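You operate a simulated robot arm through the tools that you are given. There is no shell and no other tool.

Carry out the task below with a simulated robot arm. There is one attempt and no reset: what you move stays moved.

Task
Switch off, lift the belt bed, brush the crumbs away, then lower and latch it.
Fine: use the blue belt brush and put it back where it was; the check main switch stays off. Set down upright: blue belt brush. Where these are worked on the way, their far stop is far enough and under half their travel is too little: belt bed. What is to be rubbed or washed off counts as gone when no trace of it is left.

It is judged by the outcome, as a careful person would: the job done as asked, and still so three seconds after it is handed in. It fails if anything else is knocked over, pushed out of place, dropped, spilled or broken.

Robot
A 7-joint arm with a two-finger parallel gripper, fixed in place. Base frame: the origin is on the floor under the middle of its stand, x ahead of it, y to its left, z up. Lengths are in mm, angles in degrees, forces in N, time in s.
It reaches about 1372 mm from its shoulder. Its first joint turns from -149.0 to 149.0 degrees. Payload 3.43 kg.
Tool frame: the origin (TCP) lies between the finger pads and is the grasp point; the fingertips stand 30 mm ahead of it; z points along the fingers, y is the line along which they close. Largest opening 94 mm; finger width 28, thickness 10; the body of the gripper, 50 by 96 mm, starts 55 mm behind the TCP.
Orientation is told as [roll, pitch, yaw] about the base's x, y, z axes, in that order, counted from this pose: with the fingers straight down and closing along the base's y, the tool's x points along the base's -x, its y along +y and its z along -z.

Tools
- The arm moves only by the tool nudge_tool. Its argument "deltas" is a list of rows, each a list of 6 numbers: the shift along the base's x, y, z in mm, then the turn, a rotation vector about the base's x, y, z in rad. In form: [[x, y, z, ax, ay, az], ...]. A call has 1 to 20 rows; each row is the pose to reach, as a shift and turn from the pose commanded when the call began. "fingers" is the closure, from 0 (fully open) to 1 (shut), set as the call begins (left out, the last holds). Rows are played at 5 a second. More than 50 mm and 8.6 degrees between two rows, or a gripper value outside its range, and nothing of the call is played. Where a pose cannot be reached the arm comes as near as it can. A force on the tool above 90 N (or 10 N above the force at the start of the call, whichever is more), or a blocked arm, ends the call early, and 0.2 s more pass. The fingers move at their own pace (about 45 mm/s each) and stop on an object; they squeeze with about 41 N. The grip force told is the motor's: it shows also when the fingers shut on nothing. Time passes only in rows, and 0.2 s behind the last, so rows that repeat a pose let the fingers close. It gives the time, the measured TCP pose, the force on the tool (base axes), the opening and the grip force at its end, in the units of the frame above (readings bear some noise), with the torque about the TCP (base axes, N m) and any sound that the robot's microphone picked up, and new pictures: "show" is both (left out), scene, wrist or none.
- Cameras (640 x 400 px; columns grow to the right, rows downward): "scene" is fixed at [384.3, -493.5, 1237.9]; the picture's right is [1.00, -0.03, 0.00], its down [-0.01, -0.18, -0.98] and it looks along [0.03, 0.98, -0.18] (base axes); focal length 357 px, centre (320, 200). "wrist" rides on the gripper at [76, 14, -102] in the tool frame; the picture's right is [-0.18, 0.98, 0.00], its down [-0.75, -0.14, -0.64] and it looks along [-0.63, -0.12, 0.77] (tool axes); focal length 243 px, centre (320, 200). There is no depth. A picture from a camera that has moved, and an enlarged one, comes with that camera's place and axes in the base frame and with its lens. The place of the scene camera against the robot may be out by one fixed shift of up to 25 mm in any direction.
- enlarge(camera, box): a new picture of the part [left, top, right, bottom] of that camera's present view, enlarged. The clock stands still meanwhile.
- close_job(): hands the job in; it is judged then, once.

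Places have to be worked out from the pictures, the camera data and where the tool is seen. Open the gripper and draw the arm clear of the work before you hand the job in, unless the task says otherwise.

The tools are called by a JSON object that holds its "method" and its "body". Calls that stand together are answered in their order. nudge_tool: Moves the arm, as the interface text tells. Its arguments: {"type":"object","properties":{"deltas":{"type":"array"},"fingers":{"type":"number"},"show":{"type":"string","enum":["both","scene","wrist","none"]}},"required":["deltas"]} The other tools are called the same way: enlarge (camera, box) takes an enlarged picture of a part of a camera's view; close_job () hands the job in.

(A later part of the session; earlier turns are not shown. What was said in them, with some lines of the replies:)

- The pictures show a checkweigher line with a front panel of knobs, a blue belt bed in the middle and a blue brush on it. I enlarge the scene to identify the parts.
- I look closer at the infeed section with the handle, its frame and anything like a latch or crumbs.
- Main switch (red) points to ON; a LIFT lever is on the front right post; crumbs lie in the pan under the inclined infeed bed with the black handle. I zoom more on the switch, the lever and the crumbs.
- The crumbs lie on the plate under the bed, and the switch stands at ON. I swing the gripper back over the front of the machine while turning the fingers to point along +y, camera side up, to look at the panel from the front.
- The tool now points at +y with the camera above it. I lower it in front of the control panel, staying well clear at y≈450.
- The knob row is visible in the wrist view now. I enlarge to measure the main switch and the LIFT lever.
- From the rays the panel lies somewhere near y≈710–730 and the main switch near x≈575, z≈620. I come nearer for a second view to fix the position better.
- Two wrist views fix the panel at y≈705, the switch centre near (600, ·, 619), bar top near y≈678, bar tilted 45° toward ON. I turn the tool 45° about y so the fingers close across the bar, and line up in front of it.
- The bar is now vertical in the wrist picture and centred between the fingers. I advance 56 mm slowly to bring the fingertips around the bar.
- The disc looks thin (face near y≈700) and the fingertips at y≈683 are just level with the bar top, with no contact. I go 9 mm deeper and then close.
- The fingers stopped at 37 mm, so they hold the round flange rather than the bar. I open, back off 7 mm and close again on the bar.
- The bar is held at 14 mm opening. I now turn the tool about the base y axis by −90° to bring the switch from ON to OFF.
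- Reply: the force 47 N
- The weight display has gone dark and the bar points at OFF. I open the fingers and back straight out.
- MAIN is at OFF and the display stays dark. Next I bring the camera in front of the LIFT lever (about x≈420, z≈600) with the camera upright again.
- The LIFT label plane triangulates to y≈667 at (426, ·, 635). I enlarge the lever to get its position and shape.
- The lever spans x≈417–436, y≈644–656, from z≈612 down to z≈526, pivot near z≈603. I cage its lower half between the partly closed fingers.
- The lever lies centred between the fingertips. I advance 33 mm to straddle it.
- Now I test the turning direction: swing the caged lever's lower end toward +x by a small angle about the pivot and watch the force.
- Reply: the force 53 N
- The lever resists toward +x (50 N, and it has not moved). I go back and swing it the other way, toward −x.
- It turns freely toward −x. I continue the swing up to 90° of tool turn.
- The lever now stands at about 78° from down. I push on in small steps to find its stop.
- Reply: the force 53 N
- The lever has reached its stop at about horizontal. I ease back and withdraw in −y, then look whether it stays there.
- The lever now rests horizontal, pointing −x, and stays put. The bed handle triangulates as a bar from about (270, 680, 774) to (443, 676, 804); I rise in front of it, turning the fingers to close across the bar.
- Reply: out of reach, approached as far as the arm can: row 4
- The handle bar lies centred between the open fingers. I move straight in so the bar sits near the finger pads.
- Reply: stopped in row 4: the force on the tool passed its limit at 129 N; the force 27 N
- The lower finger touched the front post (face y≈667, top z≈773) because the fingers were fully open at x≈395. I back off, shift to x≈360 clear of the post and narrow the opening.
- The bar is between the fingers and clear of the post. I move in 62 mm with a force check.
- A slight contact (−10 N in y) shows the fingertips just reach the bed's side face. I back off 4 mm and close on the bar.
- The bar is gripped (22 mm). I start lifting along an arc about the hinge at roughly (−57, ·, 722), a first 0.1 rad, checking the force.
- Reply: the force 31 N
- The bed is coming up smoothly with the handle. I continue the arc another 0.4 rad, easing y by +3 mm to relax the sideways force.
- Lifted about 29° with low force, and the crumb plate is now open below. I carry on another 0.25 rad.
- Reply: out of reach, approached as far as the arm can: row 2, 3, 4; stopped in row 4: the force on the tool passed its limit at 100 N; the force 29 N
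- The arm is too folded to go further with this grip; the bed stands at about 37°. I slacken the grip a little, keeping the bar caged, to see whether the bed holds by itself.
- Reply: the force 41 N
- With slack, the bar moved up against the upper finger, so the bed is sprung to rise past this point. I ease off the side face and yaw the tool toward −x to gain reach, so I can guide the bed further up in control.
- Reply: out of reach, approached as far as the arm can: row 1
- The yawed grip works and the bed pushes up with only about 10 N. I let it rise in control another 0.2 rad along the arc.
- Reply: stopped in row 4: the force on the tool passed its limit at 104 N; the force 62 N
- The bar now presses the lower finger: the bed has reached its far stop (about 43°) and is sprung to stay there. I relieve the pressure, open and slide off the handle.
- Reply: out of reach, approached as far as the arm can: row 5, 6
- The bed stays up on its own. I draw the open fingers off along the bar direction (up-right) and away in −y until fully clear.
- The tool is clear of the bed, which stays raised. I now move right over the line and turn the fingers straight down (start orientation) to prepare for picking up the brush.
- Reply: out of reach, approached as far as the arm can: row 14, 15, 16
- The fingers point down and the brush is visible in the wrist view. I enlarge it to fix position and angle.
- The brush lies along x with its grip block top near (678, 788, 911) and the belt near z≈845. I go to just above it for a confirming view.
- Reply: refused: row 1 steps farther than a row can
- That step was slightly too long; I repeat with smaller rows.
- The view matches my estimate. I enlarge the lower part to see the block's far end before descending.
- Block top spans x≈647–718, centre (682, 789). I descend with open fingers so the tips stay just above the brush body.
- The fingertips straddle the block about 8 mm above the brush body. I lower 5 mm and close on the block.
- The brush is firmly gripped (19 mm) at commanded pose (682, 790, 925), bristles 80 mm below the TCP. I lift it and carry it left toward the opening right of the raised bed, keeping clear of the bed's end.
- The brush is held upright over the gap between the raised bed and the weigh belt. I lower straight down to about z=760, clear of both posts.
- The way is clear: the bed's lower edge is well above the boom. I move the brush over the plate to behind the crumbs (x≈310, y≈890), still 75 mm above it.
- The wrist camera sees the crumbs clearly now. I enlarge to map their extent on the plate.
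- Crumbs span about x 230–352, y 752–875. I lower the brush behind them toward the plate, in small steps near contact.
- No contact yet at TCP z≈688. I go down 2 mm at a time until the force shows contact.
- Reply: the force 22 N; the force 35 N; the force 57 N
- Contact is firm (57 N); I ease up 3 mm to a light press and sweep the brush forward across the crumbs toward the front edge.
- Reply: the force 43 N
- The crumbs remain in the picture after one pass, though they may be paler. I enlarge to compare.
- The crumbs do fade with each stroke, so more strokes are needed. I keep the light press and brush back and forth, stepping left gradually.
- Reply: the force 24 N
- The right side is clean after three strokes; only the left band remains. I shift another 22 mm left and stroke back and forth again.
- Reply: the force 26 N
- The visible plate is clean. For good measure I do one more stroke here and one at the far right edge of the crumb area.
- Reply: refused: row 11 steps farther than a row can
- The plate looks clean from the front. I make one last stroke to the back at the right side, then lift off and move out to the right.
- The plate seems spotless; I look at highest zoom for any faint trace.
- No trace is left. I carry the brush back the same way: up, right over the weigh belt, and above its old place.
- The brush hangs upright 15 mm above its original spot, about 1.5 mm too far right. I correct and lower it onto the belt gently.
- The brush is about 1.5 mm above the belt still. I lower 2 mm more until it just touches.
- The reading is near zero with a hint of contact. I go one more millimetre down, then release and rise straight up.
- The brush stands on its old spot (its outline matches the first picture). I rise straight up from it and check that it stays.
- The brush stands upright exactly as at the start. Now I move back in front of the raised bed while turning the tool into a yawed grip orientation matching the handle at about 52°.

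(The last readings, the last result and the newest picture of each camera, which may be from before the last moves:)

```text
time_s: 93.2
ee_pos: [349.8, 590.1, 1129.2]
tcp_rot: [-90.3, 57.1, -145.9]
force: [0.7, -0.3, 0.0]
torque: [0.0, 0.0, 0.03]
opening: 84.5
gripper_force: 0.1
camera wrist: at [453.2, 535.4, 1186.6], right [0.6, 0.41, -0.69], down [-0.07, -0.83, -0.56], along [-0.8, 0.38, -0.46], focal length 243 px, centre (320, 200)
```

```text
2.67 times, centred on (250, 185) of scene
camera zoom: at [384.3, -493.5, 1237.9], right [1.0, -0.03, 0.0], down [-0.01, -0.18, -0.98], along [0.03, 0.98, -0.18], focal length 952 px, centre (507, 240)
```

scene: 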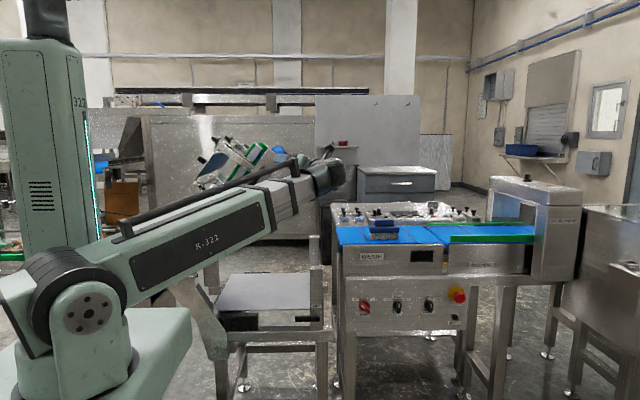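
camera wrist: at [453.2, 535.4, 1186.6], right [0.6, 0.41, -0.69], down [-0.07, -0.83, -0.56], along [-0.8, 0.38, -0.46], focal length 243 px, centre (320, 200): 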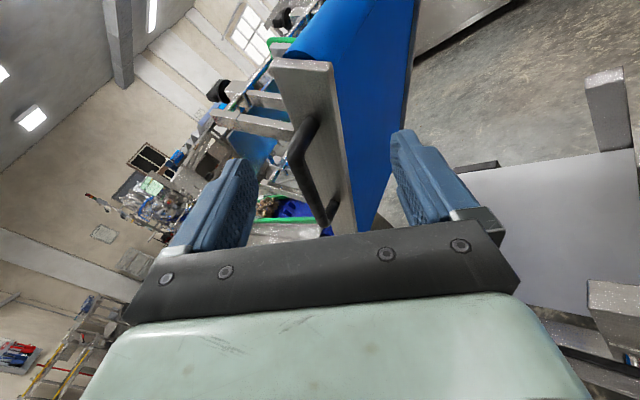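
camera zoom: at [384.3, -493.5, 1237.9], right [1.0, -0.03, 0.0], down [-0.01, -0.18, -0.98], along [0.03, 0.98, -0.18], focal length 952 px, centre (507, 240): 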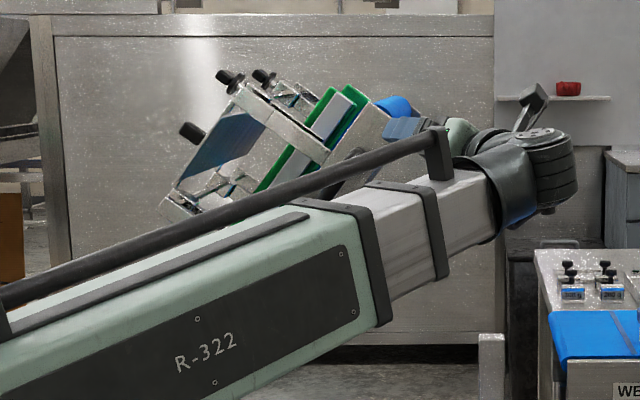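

The handle ends appear just where my hinge model predicts (bed at ~52°). I go to a pre-grip point and then slide in along the finger axis with the fingers open around the bar.

{"method": "nudge_tool", "body": {"deltas": [[-31, 1, -21, 0, 0, 0], [-62, 2, -42, 0, 0, 0], [-91, 2.6, -63, 0, 0, 0], [-102, 18, -63, 0, 0, 0], [-111, 32, -63, 0, 0, 0], [-120, 45, -63, 0, 0, 0], [-120, 45, -63, 0, 0, 0]], "show": "both"}}

```text
time_s: 94.8
ee_pos: [229.3, 635.2, 1068.7]
tcp_rot: [-90.1, 57.1, -145.6]
force: [0.0, -0.3, 0.2]
torque: [-0.02, 0.04, 0.0]
opening: 84.8
gripper_force: 0.0
camera wrist: at [332.9, 580.3, 1125.2], right [0.6, 0.41, -0.69], down [-0.07, -0.83, -0.56], along [-0.8, 0.38, -0.46], focal length 243 px, centre (320, 200)
```

scene: 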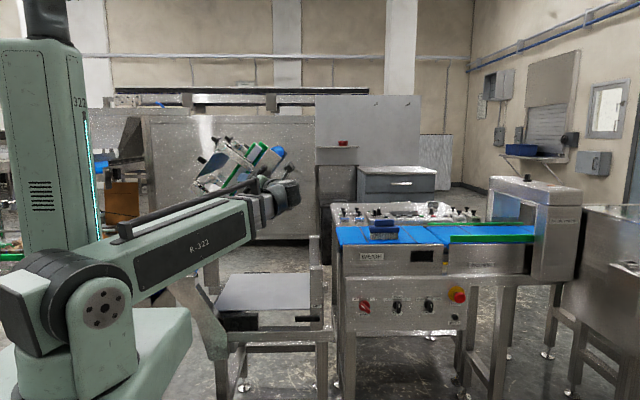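
wrist: 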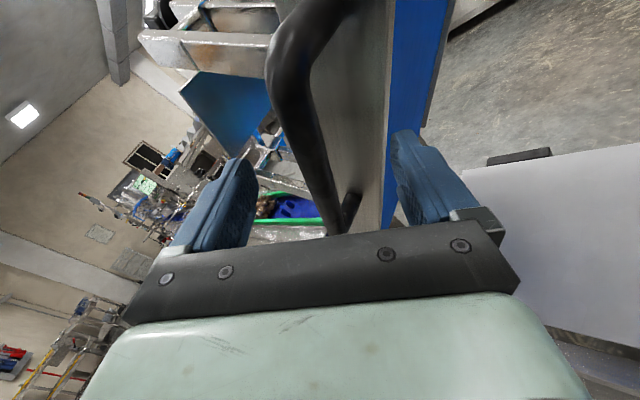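

The bar sits between the fingers. I advance the last 11 mm and close to a loose cage of about 30 mm around it.

{"method": "nudge_tool", "body": {"deltas": [[-4, 6, 0, 0, 0, 0], [-7, 11, 0, 0, 0, 0], [-7, 11, 0, 0, 0, 0]], "show": "none"}}

{"method": "nudge_tool", "body": {"deltas": [[0, 0, 0, 0, 0, 0], [0, 0, 0, 0, 0, 0], [0, 0, 0, 0, 0, 0], [0, 0, 0, 0, 0, 0]], "fingers": 0.68, "show": "wrist"}}

```text
time_s: 95.6
ee_pos: [221.7, 645.3, 1067.0]
tcp_rot: [-90.1, 57.2, -145.6]
force: [-0.7, 0.3, -0.3]
torque: [-0.04, 0.0, 0.01]
opening: 84.6
gripper_force: 0.2
```

```text
time_s: 96.6
ee_pos: [227.3, 648.9, 1064.2]
tcp_rot: [-88.9, 57.1, -145.5]
force: [45.0, 18.2, -44.0]
torque: [-2.21, 0.27, -1.45]
opening: 66.4
gripper_force: 31.6
camera wrist: at [329.9, 593.7, 1122.1], right [0.61, 0.4, -0.69], down [-0.08, -0.83, -0.55], along [-0.79, 0.39, -0.47], focal length 243 px, centre (320, 200)
```

wrist: 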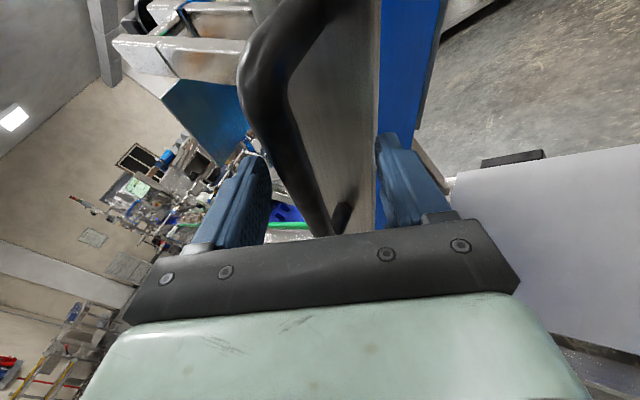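

The lower finger caught on the bed frame's lower edge instead of passing over its face. I reopen, back out about 10 mm and close again.

{"method": "nudge_tool", "body": {"deltas": [[0, 0, 0, 0, 0, 0], [0, 0, 0, 0, 0, 0], [3, -5, 0, 0, 0, 0], [5, -11, 0, 0, 0, 0], [5, -11, 0, 0, 0, 0]], "fingers": 0.1, "show": "none"}}

{"method": "nudge_tool", "body": {"deltas": [[0, 0, 0, 0, 0, 0], [0, 0, 0, 0, 0, 0], [0, 0, 0, 0, 0, 0], [0, 0, 0, 0, 0, 0]], "fingers": 0.68, "show": "both"}}

```text
time_s: 97.8
ee_pos: [226.6, 634.8, 1068.5]
tcp_rot: [-90.2, 57.1, -145.6]
force: [-0.2, 0.5, 0.2]
torque: [-0.01, 0.0, -0.01]
opening: 84.4
gripper_force: 0.1
```

```text
time_s: 98.8
ee_pos: [227.5, 633.5, 1067.6]
tcp_rot: [-90.1, 57.1, -145.6]
force: [0.0, 0.1, -0.5]
torque: [0.01, -0.04, 0.01]
opening: 30.2
gripper_force: 0.1
camera wrist: at [331.0, 579.7, 1125.1], right [0.6, 0.41, -0.69], down [-0.07, -0.83, -0.56], along [-0.8, 0.38, -0.46], focal length 243 px, centre (320, 200)
```

scene: 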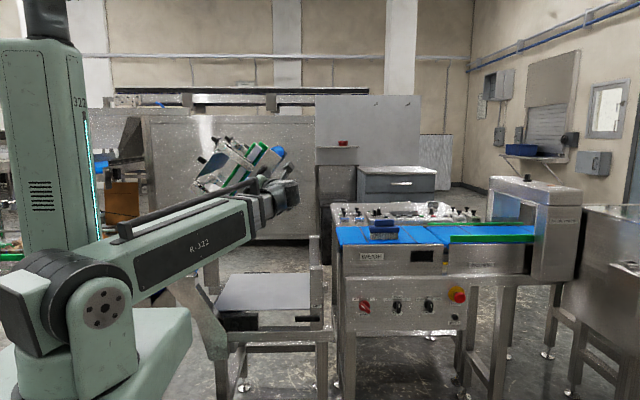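
wrist: 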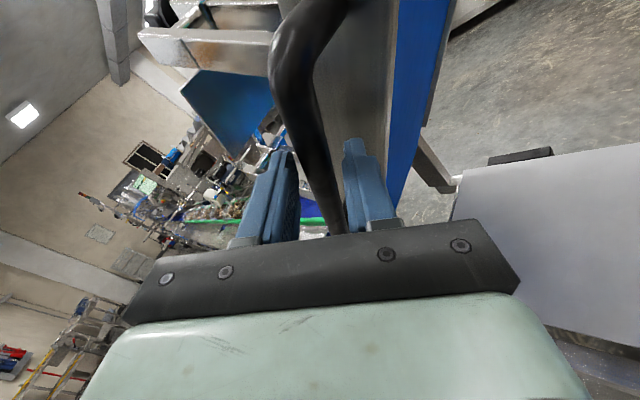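

Now the bar is between the fingers with 30 mm opening and no force. I advance 14 mm in y so both fingers enclose the bar.

{"method": "nudge_tool", "body": {"deltas": [[-3, 5, 0, 0, 0, 0], [-6, 10, 0, 0, 0, 0], [-8.5, 14, 0, 0, 0, 0], [-8.5, 14, 0, 0, 0, 0]], "show": "wrist"}}

```text
time_s: 99.8
ee_pos: [219.6, 647.5, 1068.2]
tcp_rot: [-90.2, 57.1, -145.7]
force: [0.9, -0.3, 0.6]
torque: [0.03, -0.01, 0.02]
opening: 30.1
gripper_force: 0.0
camera wrist: at [323.6, 593.6, 1125.5], right [0.6, 0.41, -0.69], down [-0.07, -0.83, -0.56], along [-0.8, 0.38, -0.46], focal length 243 px, centre (320, 200)
```

wrist: 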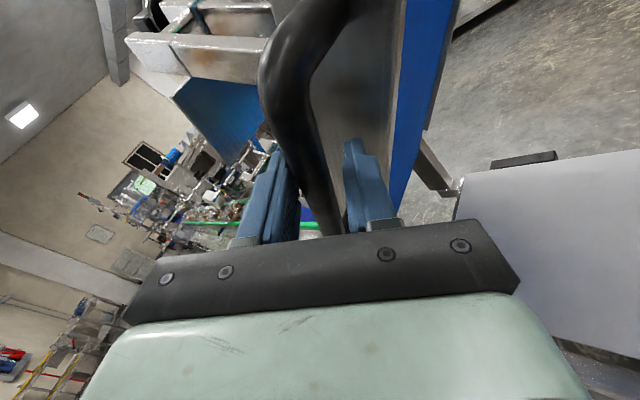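

The bar is enclosed. I lower the bed along the reverse arc about the hinge, first 0.3 rad, with the tool turning along.

{"method": "nudge_tool", "body": {"deltas": [[17, 0, -14.3, 0, 0.05, 0], [33.3, 0, -29.5, 0, 0.1, 0], [48.8, 0, -45.4, 0, 0.15, 0], [63.4, 0, -62.1, 0, 0.2, 0], [77.2, 0, -79.5, 0, 0.25, 0], [90.2, 0, -97.6, 0, 0.3, 0], [90.2, 0, -97.6, 0, 0.3, 0]], "show": "both"}}

```text
time_s: 101.4
ee_pos: [309.3, 650.0, 969.7]
tcp_rot: [-103.0, 42.0, -155.7]
force: [-2.0, 1.1, 2.4]
torque: [0.02, 0.0, -0.02]
opening: 30.3
gripper_force: 0.1
camera wrist: at [425.4, 596.2, 994.1], right [0.37, 0.41, -0.83], down [-0.24, -0.83, -0.51], along [-0.9, 0.38, -0.21], focal length 243 px, centre (320, 200)
```

scene: 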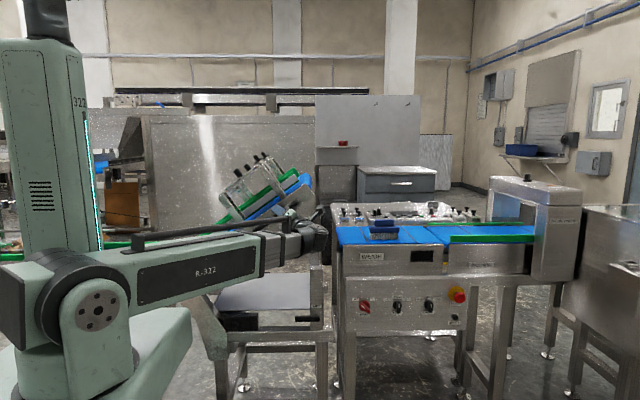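
wrist: 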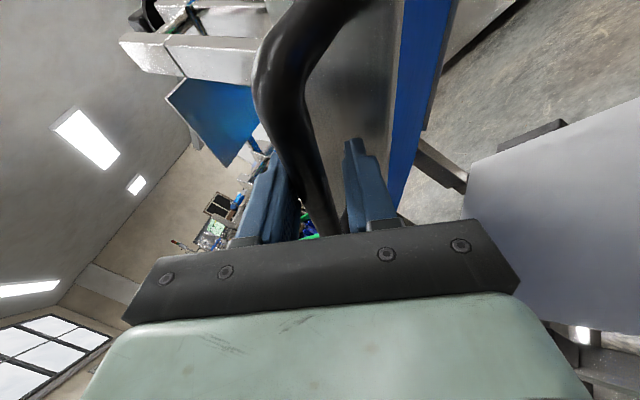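

The bed follows down smoothly with almost no force. I continue another 0.3 rad.

{"method": "nudge_tool", "body": {"deltas": [[12, 0, -18.7, 0, 0.05, 0], [23.1, 0, -38, 0, 0.1, 0], [33.2, 0, -57.8, 0, 0.15, 0], [42.2, 0, -78.1, 0, 0.2, 0], [50.3, 0, -98.8, 0, 0.25, 0], [57.3, 0, -119.9, 0, 0.3, 0], [57.3, 0, -119.9, 0, 0.3, 0]], "show": "both"}}

```text
time_s: 103.0
ee_pos: [366.6, 649.2, 849.1]
tcp_rot: [-110.9, 26.0, -160.1]
force: [2.8, 6.4, -9.3]
torque: [-0.05, 0.1, 0.24]
opening: 36.6
gripper_force: 5.4
camera wrist: at [484.6, 594.6, 840.1], right [0.1, 0.41, -0.91], down [-0.37, -0.83, -0.42], along [-0.92, 0.38, 0.07], focal length 243 px, centre (320, 200)
```

scene: 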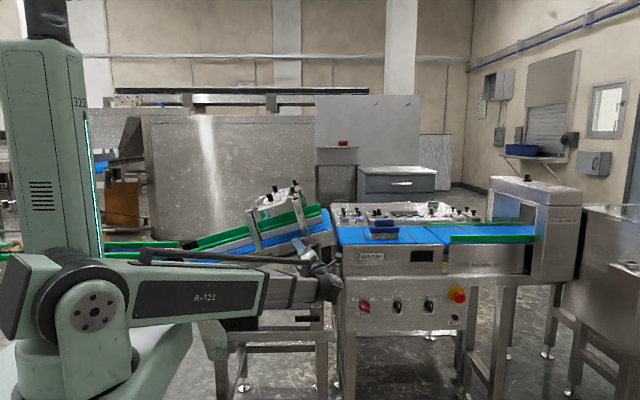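
wrist: 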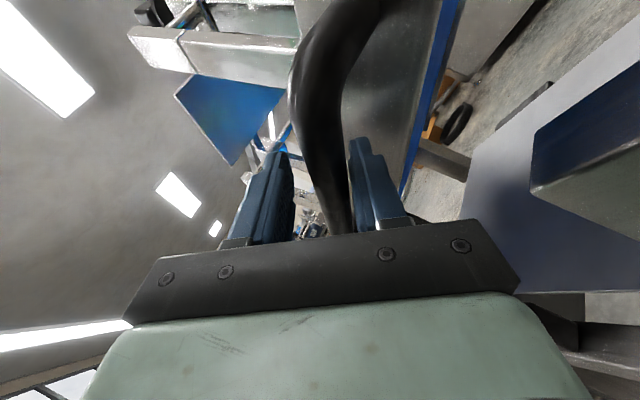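

The bar now rests on the lower finger with about 9 N; the bed is past its balance point. I lower the last 0.145 rad in small steps.

{"method": "nudge_tool", "body": {"deltas": [[3, 0, -10.7, 0, 0.025, 0], [5.9, 0, -21.4, 0, 0.05, 0], [8.5, 0, -32.3, 0, 0.075, 0], [10.8, 0, -43.1, 0, 0.1, 0], [12.3, 0, -50.7, 0, 0.117, 0], [13.2, 0, -56.2, 0, 0.13, 0], [14.3, 0, -62.8, 0, 0.145, 0], [14.3, 0, -62.8, 0, 0.145, 0]], "show": "both"}}

{"method": "enlarge", "body": {"camera": "scene", "box": [220, 230, 360, 340]}}

```text
time_s: 104.8
ee_pos: [382.4, 649.3, 787.9]
tcp_rot: [-114.0, 18.3, -161.2]
force: [0.9, -0.5, 0.3]
torque: [0.0, -0.02, 0.02]
opening: 30.0
gripper_force: 0.1
camera wrist: at [495.8, 593.4, 760.8], right [-0.03, 0.41, -0.91], down [-0.43, -0.83, -0.36], along [-0.9, 0.38, 0.2], focal length 243 px, centre (320, 200)
```

scene: 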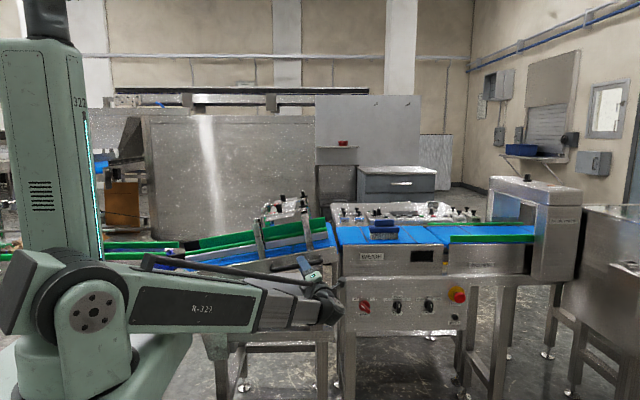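
wrist: 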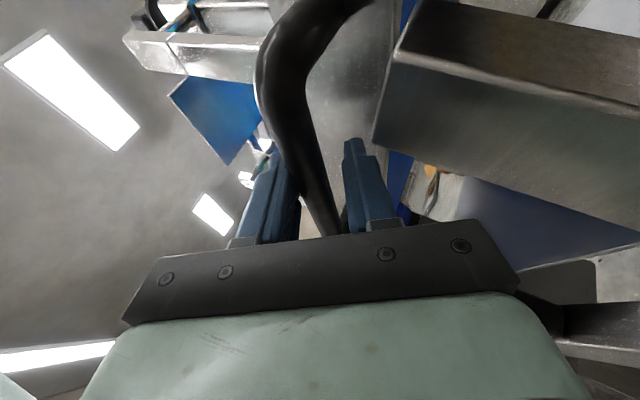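

```text
3.64 times, centred on (290, 285) of scene
camera zoom: at [384.3, -493.5, 1237.9], right [1.0, -0.03, 0.0], down [-0.01, -0.18, -0.98], along [0.03, 0.98, -0.18], focal length 1298 px, centre (429, -109)
```

zoom: 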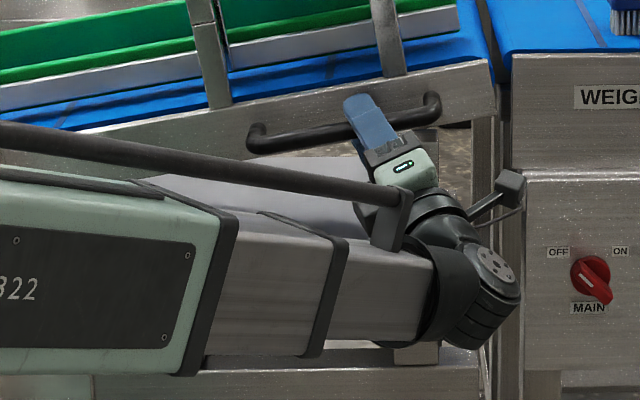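

The bed rests on its post again (no force, handle where it was at first). I slide the fingers off the bar backwards and go down in front of the LIFT lever, turning to its horizontal position.

{"method": "nudge_tool", "body": {"deltas": [[16, -33, -15, 0, 0, 0], [33, -66, -31, 0, 0, 0], [25, -95, -62, -0.0921, 0.0492, -0.0774], [17, -115, -93, -0.1843, 0.0984, -0.1549], [9, -130, -125, -0.2764, 0.1475, -0.2323], [0, -140, -157, -0.3686, 0.1967, -0.3098], [-11.7, -148.8, -187.8, -0.4607, 0.2459, -0.3872], [-11.7, -148.8, -187.8, -0.4607, 0.2459, -0.3872]], "show": "both"}}

{"method": "enlarge", "body": {"camera": "scene", "box": [220, 230, 360, 340]}}

```text
time_s: 106.6
ee_pos: [368.6, 497.8, 601.2]
tcp_rot: [-90.1, 0.0, 179.9]
force: [0.1, 0.0, 0.4]
torque: [-0.02, -0.02, 0.0]
opening: 30.0
gripper_force: 0.1
camera wrist: at [446.5, 395.7, 586.9], right [-0.19, 0.0, -0.98], down [-0.75, -0.64, 0.14], along [-0.63, 0.77, 0.12], focal length 243 px, centre (320, 200)
```

scene: 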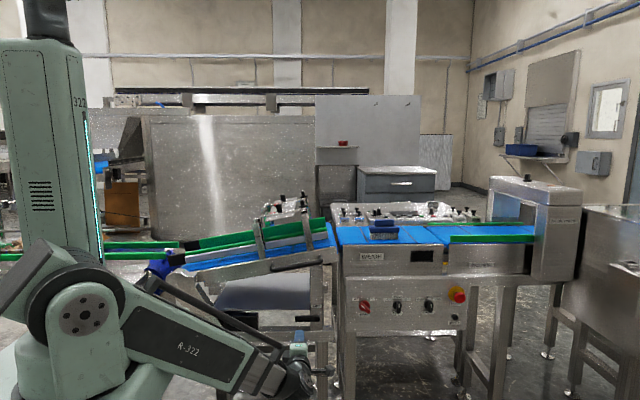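
wrist: 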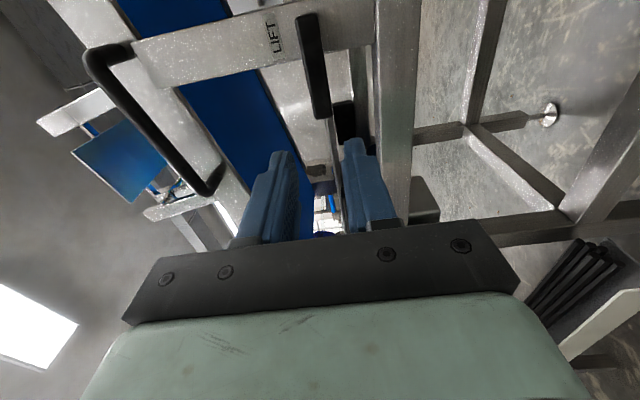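

```text
3.64 times, centred on (290, 285) of scene
camera zoom: at [384.3, -493.5, 1237.9], right [1.0, -0.03, 0.0], down [-0.01, -0.18, -0.98], along [0.03, 0.98, -0.18], focal length 1298 px, centre (429, -109)
```

zoom: 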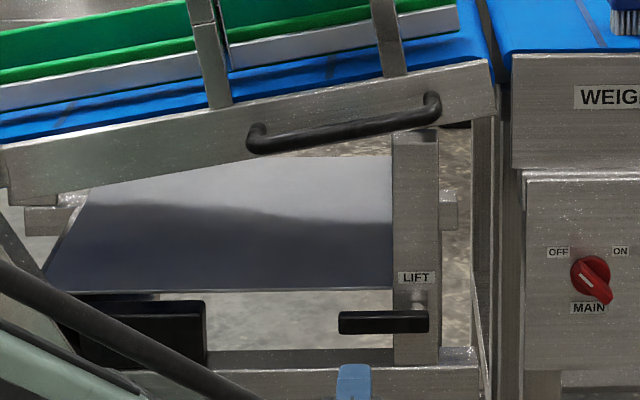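

The bed sits as at the start and the lever is horizontal. I widen the cage to ~42 mm and move in around the lever, as before.

{"method": "nudge_tool", "body": {"deltas": [[0, 30, 0, 0, 0, 0], [0, 65, 0, 0, 0, 0], [0, 95, 0, 0, 0, 0], [0, 115, 0, 0, 0, 0], [0, 126, 0, 0, 0, 0], [0, 126, 0, 0, 0, 0]], "fingers": 0.55, "show": "wrist"}}

```text
time_s: 108.0
ee_pos: [369.1, 624.2, 600.3]
tcp_rot: [-90.1, 0.0, 180.0]
force: [-0.9, 0.1, -0.4]
torque: [-0.03, -0.03, 0.0]
opening: 42.3
gripper_force: 0.0
camera wrist: at [446.4, 522.0, 586.4], right [-0.19, 0.0, -0.98], down [-0.75, -0.64, 0.14], along [-0.63, 0.77, 0.12], focal length 243 px, centre (320, 200)
```

wrist: 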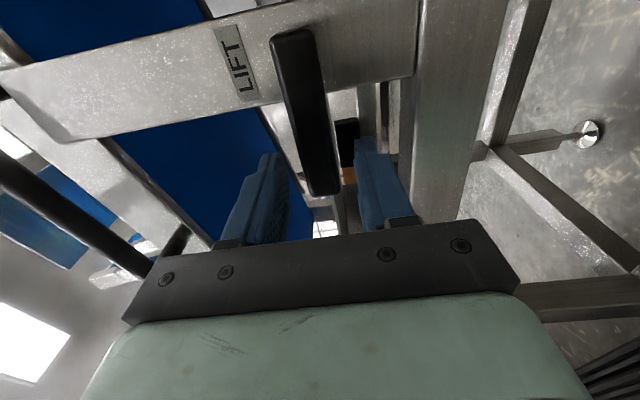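

The lever is between the fingers. I swing it back down toward vertical, along the same arc reversed.

{"method": "nudge_tool", "body": {"deltas": [[0.5, 0, -7.2, 0, -0.13, 0], [1.9, 0, -14.2, 0, -0.26, 0], [4.1, 0, -20.9, 0, -0.39, 0], [7.3, 0, -27.4, 0, -0.52, 0], [11.2, 0, -33.3, 0, -0.65, 0], [15.9, 0, -38.7, 0, -0.78, 0], [21.3, 0, -43.5, 0, -0.91, 0], [27.2, 0, -47.5, 0, -1.04, 0], [33.6, 0, -50.7, 0, -1.17, 0], [40.3, 0, -53, 0, -1.3, 0], [47.3, 0, -54.5, 0, -1.43, 0], [54.5, 0, -55, 0, -1.56, 0], [54.5, 0, -55, 0, -1.56, 0]], "show": "both"}}

```text
time_s: 110.8
ee_pos: [423.5, 626.9, 544.2]
tcp_rot: [-92.4, 89.4, 177.6]
force: [0.2, 0.6, -0.9]
torque: [0.0, 0.0, 0.0]
opening: 42.3
gripper_force: 0.1
camera wrist: at [440.6, 523.9, 622.2], right [0.98, 0.0, -0.19], down [-0.15, -0.64, -0.75], along [-0.13, 0.77, -0.63], focal length 243 px, centre (320, 200)
```

scene: 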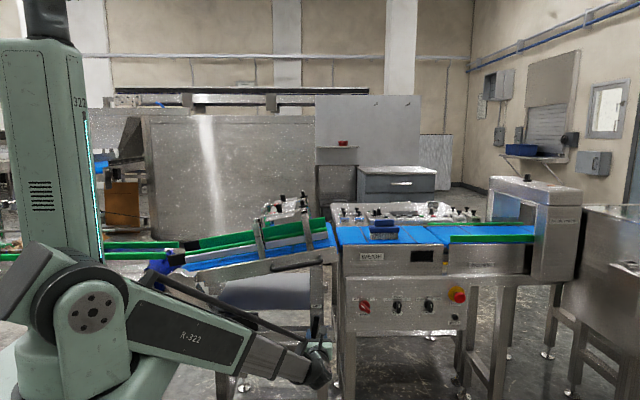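
wrist: 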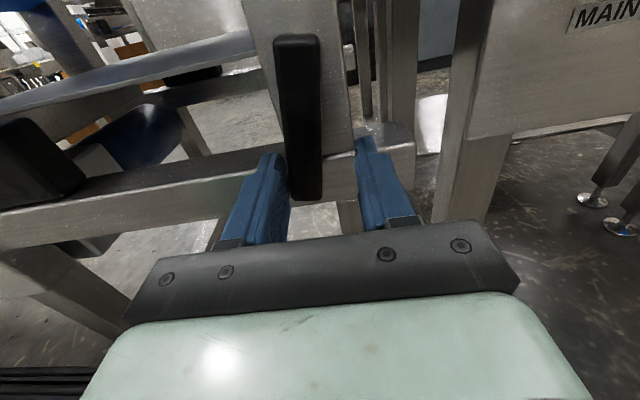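

The lever lags about 12° because of the slack. I push the last bit until it meets its vertical stop.

{"method": "nudge_tool", "body": {"deltas": [[3.6, 0, 0.1, 0, -0.065, 0], [7.1, 0, 0.4, 0, -0.13, 0], [10, 0, 0.9, 0, -0.185, 0], [13, 0, 1.4, 0, -0.24, 0], [15.2, 0, 2, 0, -0.28, 0], [15.2, 0, 2, 0, -0.28, 0]], "show": "both"}}

{"method": "enlarge", "body": {"camera": "scene", "box": [280, 240, 360, 345]}}

```text
time_s: 112.2
ee_pos: [437.9, 625.4, 549.0]
tcp_rot: [90.3, 74.7, 0.6]
force: [-19.7, 2.0, 6.9]
torque: [0.13, 0.54, 0.19]
opening: 52.2
gripper_force: 8.9
camera wrist: at [433.1, 523.1, 626.5], right [1.0, 0.0, 0.08], down [0.07, -0.64, -0.76], along [0.05, 0.77, -0.64], focal length 243 px, centre (320, 200)
```

scene: 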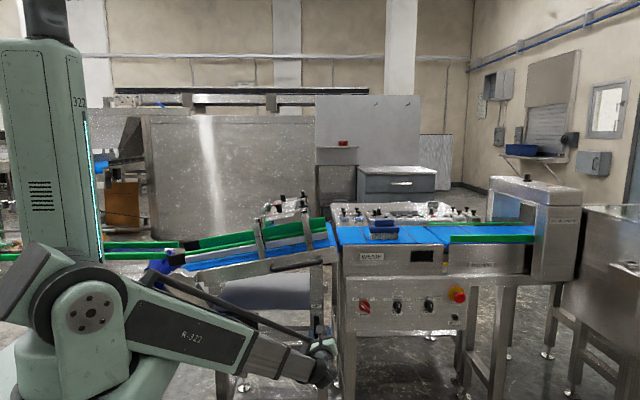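
wrist: 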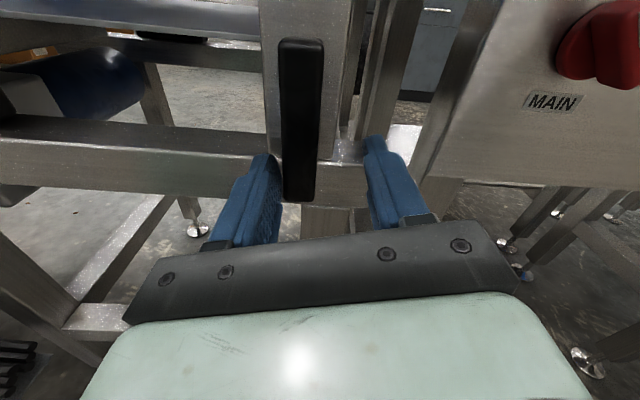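

```text
3.81 times, centred on (320, 292) of scene
camera zoom: at [384.3, -493.5, 1237.9], right [1.0, -0.03, 0.0], down [-0.01, -0.18, -0.98], along [0.03, 0.98, -0.18], focal length 1360 px, centre (320, -152)
```

zoom: 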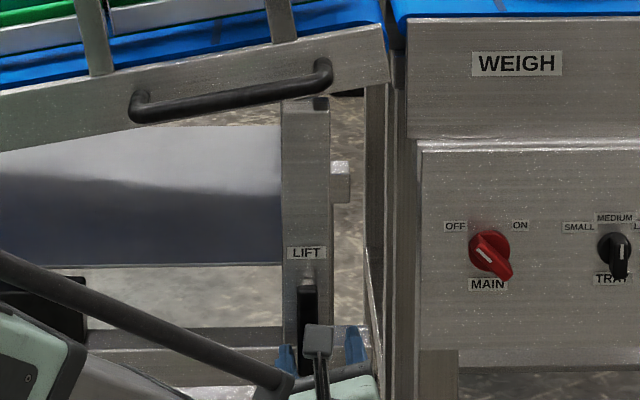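

The lever stands vertical at its stop (20 N against the finger). I ease back, withdraw in −y and check lever and bed.

{"method": "nudge_tool", "body": {"deltas": [[-6, 0, -1, 0, 0.11, 0], [-12, 0, -2, 0, 0.22, 0], [-12, -30, -2, 0, 0.22, 0], [-12, -70, -2, 0, 0.22, 0], [-12, -115, -2, 0, 0.22, 0], [-12, -140, -2, 0, 0.22, 0]], "show": "both"}}

{"method": "enlarge", "body": {"camera": "scene", "box": [240, 240, 360, 345]}}

{"method": "enlarge", "body": {"camera": "wrist", "box": [240, 60, 400, 200]}}

```text
time_s: 113.6
ee_pos: [427.4, 485.9, 543.9]
tcp_rot: [89.9, 87.3, 0.1]
force: [-0.2, -0.6, 0.4]
torque: [0.02, -0.01, -0.01]
opening: 42.2
gripper_force: 0.1
camera wrist: at [439.3, 383.1, 621.9], right [0.99, 0.0, -0.14], down [-0.1, -0.64, -0.76], along [-0.09, 0.77, -0.64], focal length 243 px, centre (320, 200)
```

scene: 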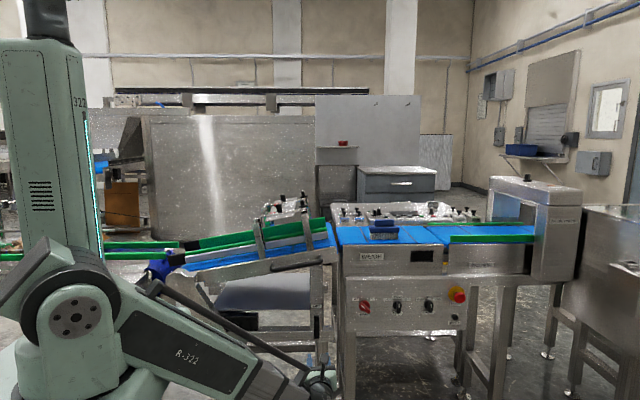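
wrist: 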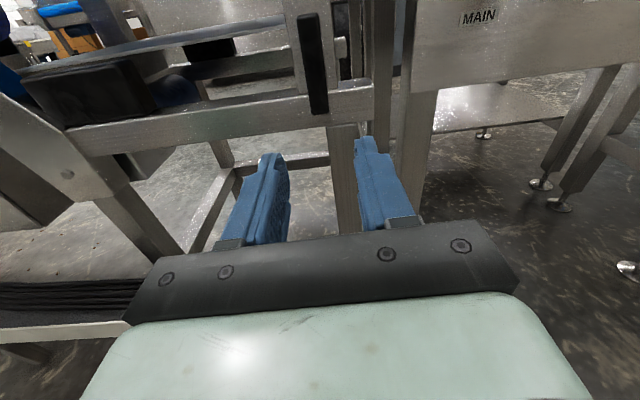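

```text
3.81 times, centred on (300, 292) of scene
camera zoom: at [384.3, -493.5, 1237.9], right [1.0, -0.03, 0.0], down [-0.01, -0.18, -0.98], along [0.03, 0.98, -0.18], focal length 1360 px, centre (396, -152)
```

zoom: 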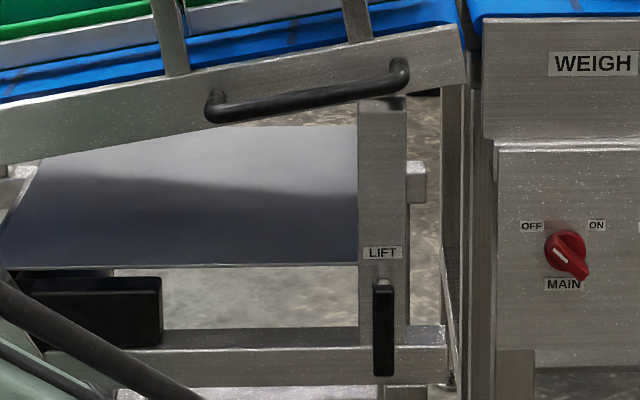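

```text
2.86 times, centred on (320, 130) of wrist
camera zoom: at [439.3, 383.1, 621.9], right [0.99, 0.0, -0.14], down [-0.1, -0.64, -0.76], along [-0.09, 0.77, -0.64], focal length 693 px, centre (320, 400)
```

zoom: 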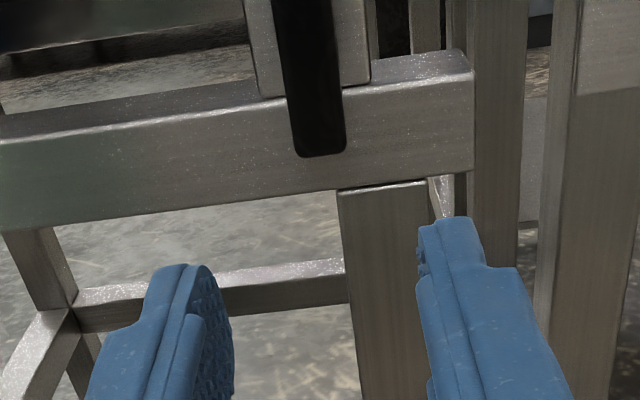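

Lever hangs vertical as at the start, the plate is clean, MAIN is OFF. To verify the latch holds, I bring closed fingers under the handle bar for a gentle upward test push.

{"method": "nudge_tool", "body": {"deltas": [[-28, 15, 33, 0, 0, 0], [-56, 30, 66, 0, 0, 0], [-80, 48, 100, 0, 0, 0], [-84, 59, 140, 0, 0, 0], [-84, 62, 175, 0, 0, 0], [-84, 62, 199, 0, 0, 0], [-84, 62, 199, 0, 0, 0]], "fingers": 1.0, "show": "wrist"}}

```text
time_s: 115.2
ee_pos: [344.7, 551.0, 743.1]
tcp_rot: [89.9, 87.3, 0.1]
force: [-0.2, -0.1, 0.7]
torque: [-0.02, 0.0, 0.02]
opening: 0.0
gripper_force: 33.5
camera wrist: at [356.5, 446.9, 821.2], right [0.99, 0.0, -0.14], down [-0.1, -0.64, -0.76], along [-0.09, 0.77, -0.64], focal length 243 px, centre (320, 200)
```

wrist: 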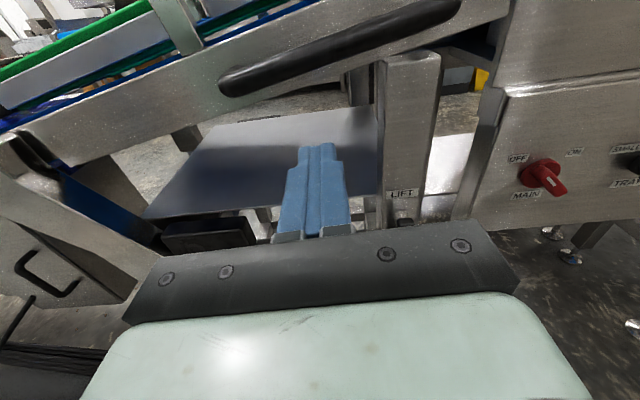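

The closed fingers are just below and in front of the bar. I move in under it, then press up a few millimetres watching the force.

{"method": "nudge_tool", "body": {"deltas": [[0, 35, 0, 0, 0, 0], [0, 70, 0, 0, 0, 0], [0, 93, 0, 0, 0, 0], [0, 93, 8, 0, 0, 0], [0, 93, 14, 0, 0, 0], [0, 93, 14, 0, 0, 0]], "show": "wrist"}}

```text
time_s: 116.6
ee_pos: [343.8, 639.2, 757.8]
tcp_rot: [89.9, 87.3, 0.1]
force: [0.9, -0.3, -0.3]
torque: [-0.04, 0.01, 0.02]
opening: 0.0
gripper_force: 33.3
camera wrist: at [355.5, 537.4, 834.9], right [0.99, 0.0, -0.14], down [-0.1, -0.64, -0.76], along [-0.09, 0.77, -0.64], focal length 243 px, centre (320, 200)
```

wrist: 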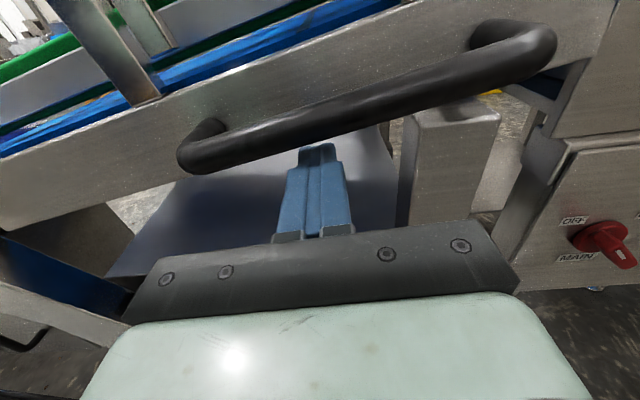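

Still free below the bar. I raise in 2 mm steps until contact and a modest upward push.

{"method": "nudge_tool", "body": {"deltas": [[0, 0, 2, 0, 0, 0], [0, 0, 4, 0, 0, 0], [0, 0, 6, 0, 0, 0], [0, 0, 6, 0, 0, 0]], "show": "none"}}

{"method": "nudge_tool", "body": {"deltas": [[0, 0, 2, 0, 0, 0], [0, 0, 4, 0, 0, 0], [0, 0, 4, 0, 0, 0]], "show": "none"}}

```text
time_s: 117.6
ee_pos: [343.0, 640.1, 763.5]
tcp_rot: [89.5, 87.2, -0.4]
force: [0.6, -0.3, -3.5]
torque: [0.0, 0.04, -0.05]
opening: 0.0
gripper_force: 32.7
```

```text
time_s: 118.4
ee_pos: [342.6, 640.7, 767.1]
tcp_rot: [87.3, 87.2, -2.3]
force: [-2.6, -4.3, -21.6]
torque: [-0.18, -0.09, 0.08]
opening: 0.2
gripper_force: 33.3
```

Contact at z≈763 and already 22 N at 767. One more small step tells whether it yields or holds.

{"method": "nudge_tool", "body": {"deltas": [[0, 0, 1.5, 0, 0, 0], [0, 0, 3, 0, 0, 0], [0, 0, 3, 0, 0, 0]], "show": "scene"}}

{"method": "enlarge", "body": {"camera": "scene", "box": [250, 240, 350, 302]}}

```text
time_s: 119.2
ee_pos: [344.8, 640.5, 766.7]
tcp_rot: [78.3, 86.9, -11.6]
force: [-5.8, -18.3, -63.7]
torque: [-0.4, -0.39, 0.24]
opening: 0.2
gripper_force: 32.9
```

scene: 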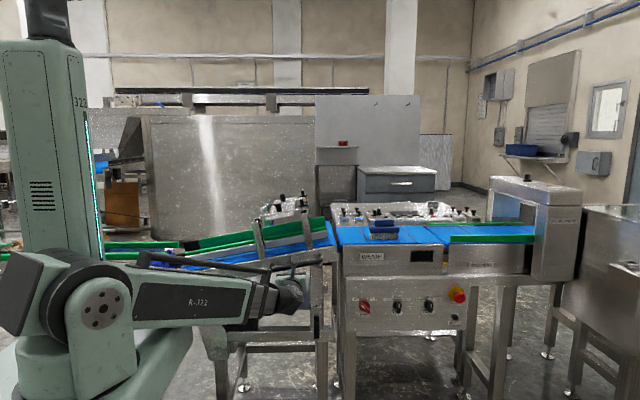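

```text
6.40 times, centred on (300, 271) of scene
camera zoom: at [384.3, -493.5, 1237.9], right [1.0, -0.03, 0.0], down [-0.01, -0.18, -0.98], along [0.03, 0.98, -0.18], focal length 2285 px, centre (448, -254)
```

zoom: 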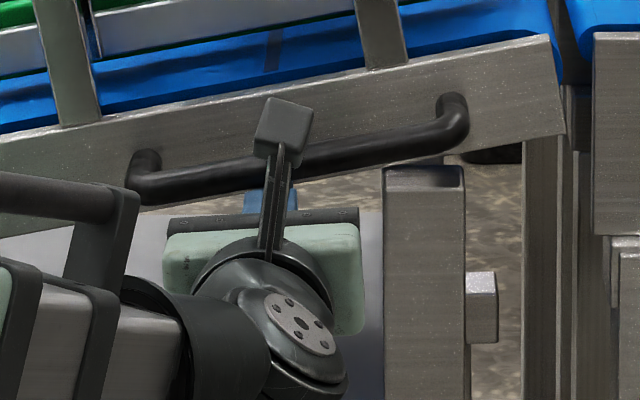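

The bed holds against 64 N without lifting, so it is latched. I lower the fingers and withdraw from the handle.

{"method": "nudge_tool", "body": {"deltas": [[0, 0, -5, 0, 0, 0], [0, 0, -15, 0, 0, 0], [0, 0, -27, 0, 0, 0], [0, -35, -27, 0, 0, 0], [0, -70, -27, 0, 0, 0], [0, -90, -27, 0, 0, 0]], "show": "scene"}}

{"method": "enlarge", "body": {"camera": "scene", "box": [250, 240, 350, 302]}}

```text
time_s: 120.6
ee_pos: [342.5, 550.0, 745.3]
tcp_rot: [90.4, 87.3, 0.6]
force: [0.5, -0.6, -0.2]
torque: [-0.02, -0.03, 0.0]
opening: 0.0
gripper_force: 33.1
```

scene: 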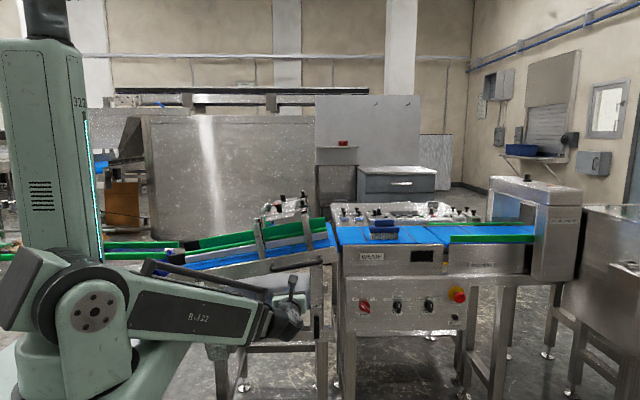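

```text
6.40 times, centred on (300, 271) of scene
camera zoom: at [384.3, -493.5, 1237.9], right [1.0, -0.03, 0.0], down [-0.01, -0.18, -0.98], along [0.03, 0.98, -0.18], focal length 2285 px, centre (448, -254)
```

zoom: 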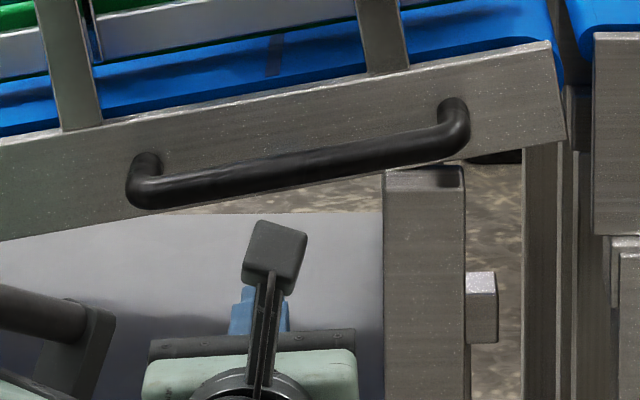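

The bed has settled exactly as in the first picture. I open the gripper and draw the arm up and clear of the work.

{"method": "nudge_tool", "body": {"deltas": [[30, -5, 20, 0, 0, 0], [58, -15, 50, 0, 0, 0], [84, -28, 85, 0, 0, 0], [106, -44, 123, 0, 0, 0], [124, -60, 162, 0, 0, 0], [138, -75, 203, 0, 0, 0], [148, -88, 246, 0, 0, 0], [155, -97, 290, 0, 0, 0], [160, -100, 336, 0, 0, 0], [160, -100, 382, 0, 0, 0], [160, -100, 400, 0, 0, 0], [160, -100, 400, 0, 0, 0]], "fingers": 0.0, "show": "both"}}

{"method": "enlarge", "body": {"camera": "scene", "box": [200, 230, 360, 345]}}

{"method": "enlarge", "body": {"camera": "scene", "box": [320, 190, 480, 330]}}

```text
time_s: 123.2
ee_pos: [502.8, 451.3, 1146.6]
tcp_rot: [89.9, 87.2, 0.0]
force: [-0.6, -0.1, 0.2]
torque: [-0.02, -0.01, -0.01]
opening: 93.9
gripper_force: 0.0
camera wrist: at [515.5, 348.2, 1223.7], right [0.99, 0.0, -0.14], down [-0.1, -0.64, -0.76], along [-0.09, 0.77, -0.64], focal length 243 px, centre (320, 200)
```

scene: 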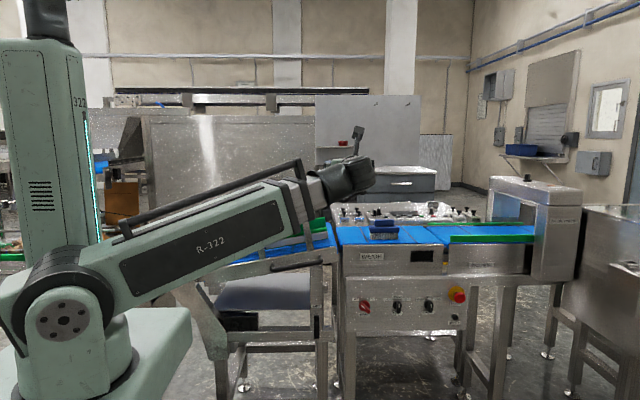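
wrist: 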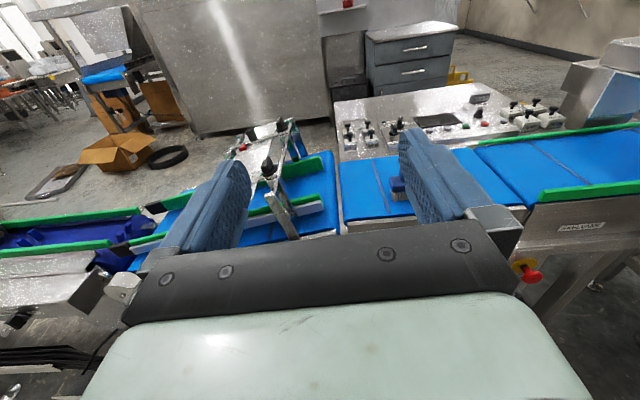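

```text
3.48 times, centred on (280, 288) of scene
camera zoom: at [384.3, -493.5, 1237.9], right [1.0, -0.03, 0.0], down [-0.01, -0.18, -0.98], along [0.03, 0.98, -0.18], focal length 1242 px, centre (459, -104)
```

zoom: 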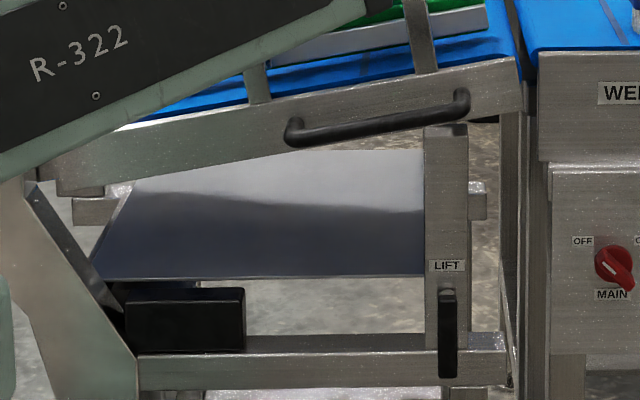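

```text
2.86 times, centred on (400, 260) of scene
camera zoom: at [384.3, -493.5, 1237.9], right [1.0, -0.03, 0.0], down [-0.01, -0.18, -0.98], along [0.03, 0.98, -0.18], focal length 1020 px, centre (91, 29)
```

zoom: 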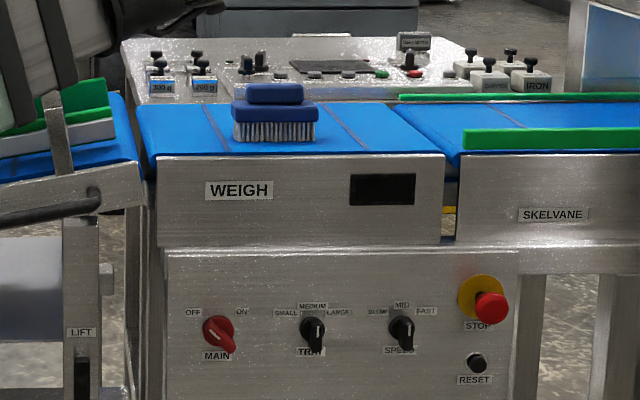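

All is in order: MAIN points to OFF and the display is dark, the plate is clean, the bed is down with the LIFT lever vertical and holding. The brush stands upright in its old place, and the gripper is open and clear. I hand the job in.

{"method": "close_job", "body": {}}

```text
The job is handed in.
```

The job is done and handed in; no verdict came back, so this rests on my last readings and pictures.

- **Main switch:** it points to OFF and the weight display is dark.
- **Belt bed:** I lifted it to its far stop, then lowered it. It now sits as it did in the first picture.
- **Latch:** the LIFT lever is back at its vertical stop. I pushed up on the handle with about 64 N. The bed gave only a few millimetres of play and settled back when I let go.
- **Crumbs:** the plate under the bed shows no trace at the highest zoom.
- **Blue belt brush:** it stands upright in its old place on the weigh belt, and its outline matches the first picture.
- **Arm:** the gripper is open and drawn clear of the work.

While reaching for the bed handle, the lower finger bumped the front post at 129 N. I backed off at once and saw nothing moved or marked.
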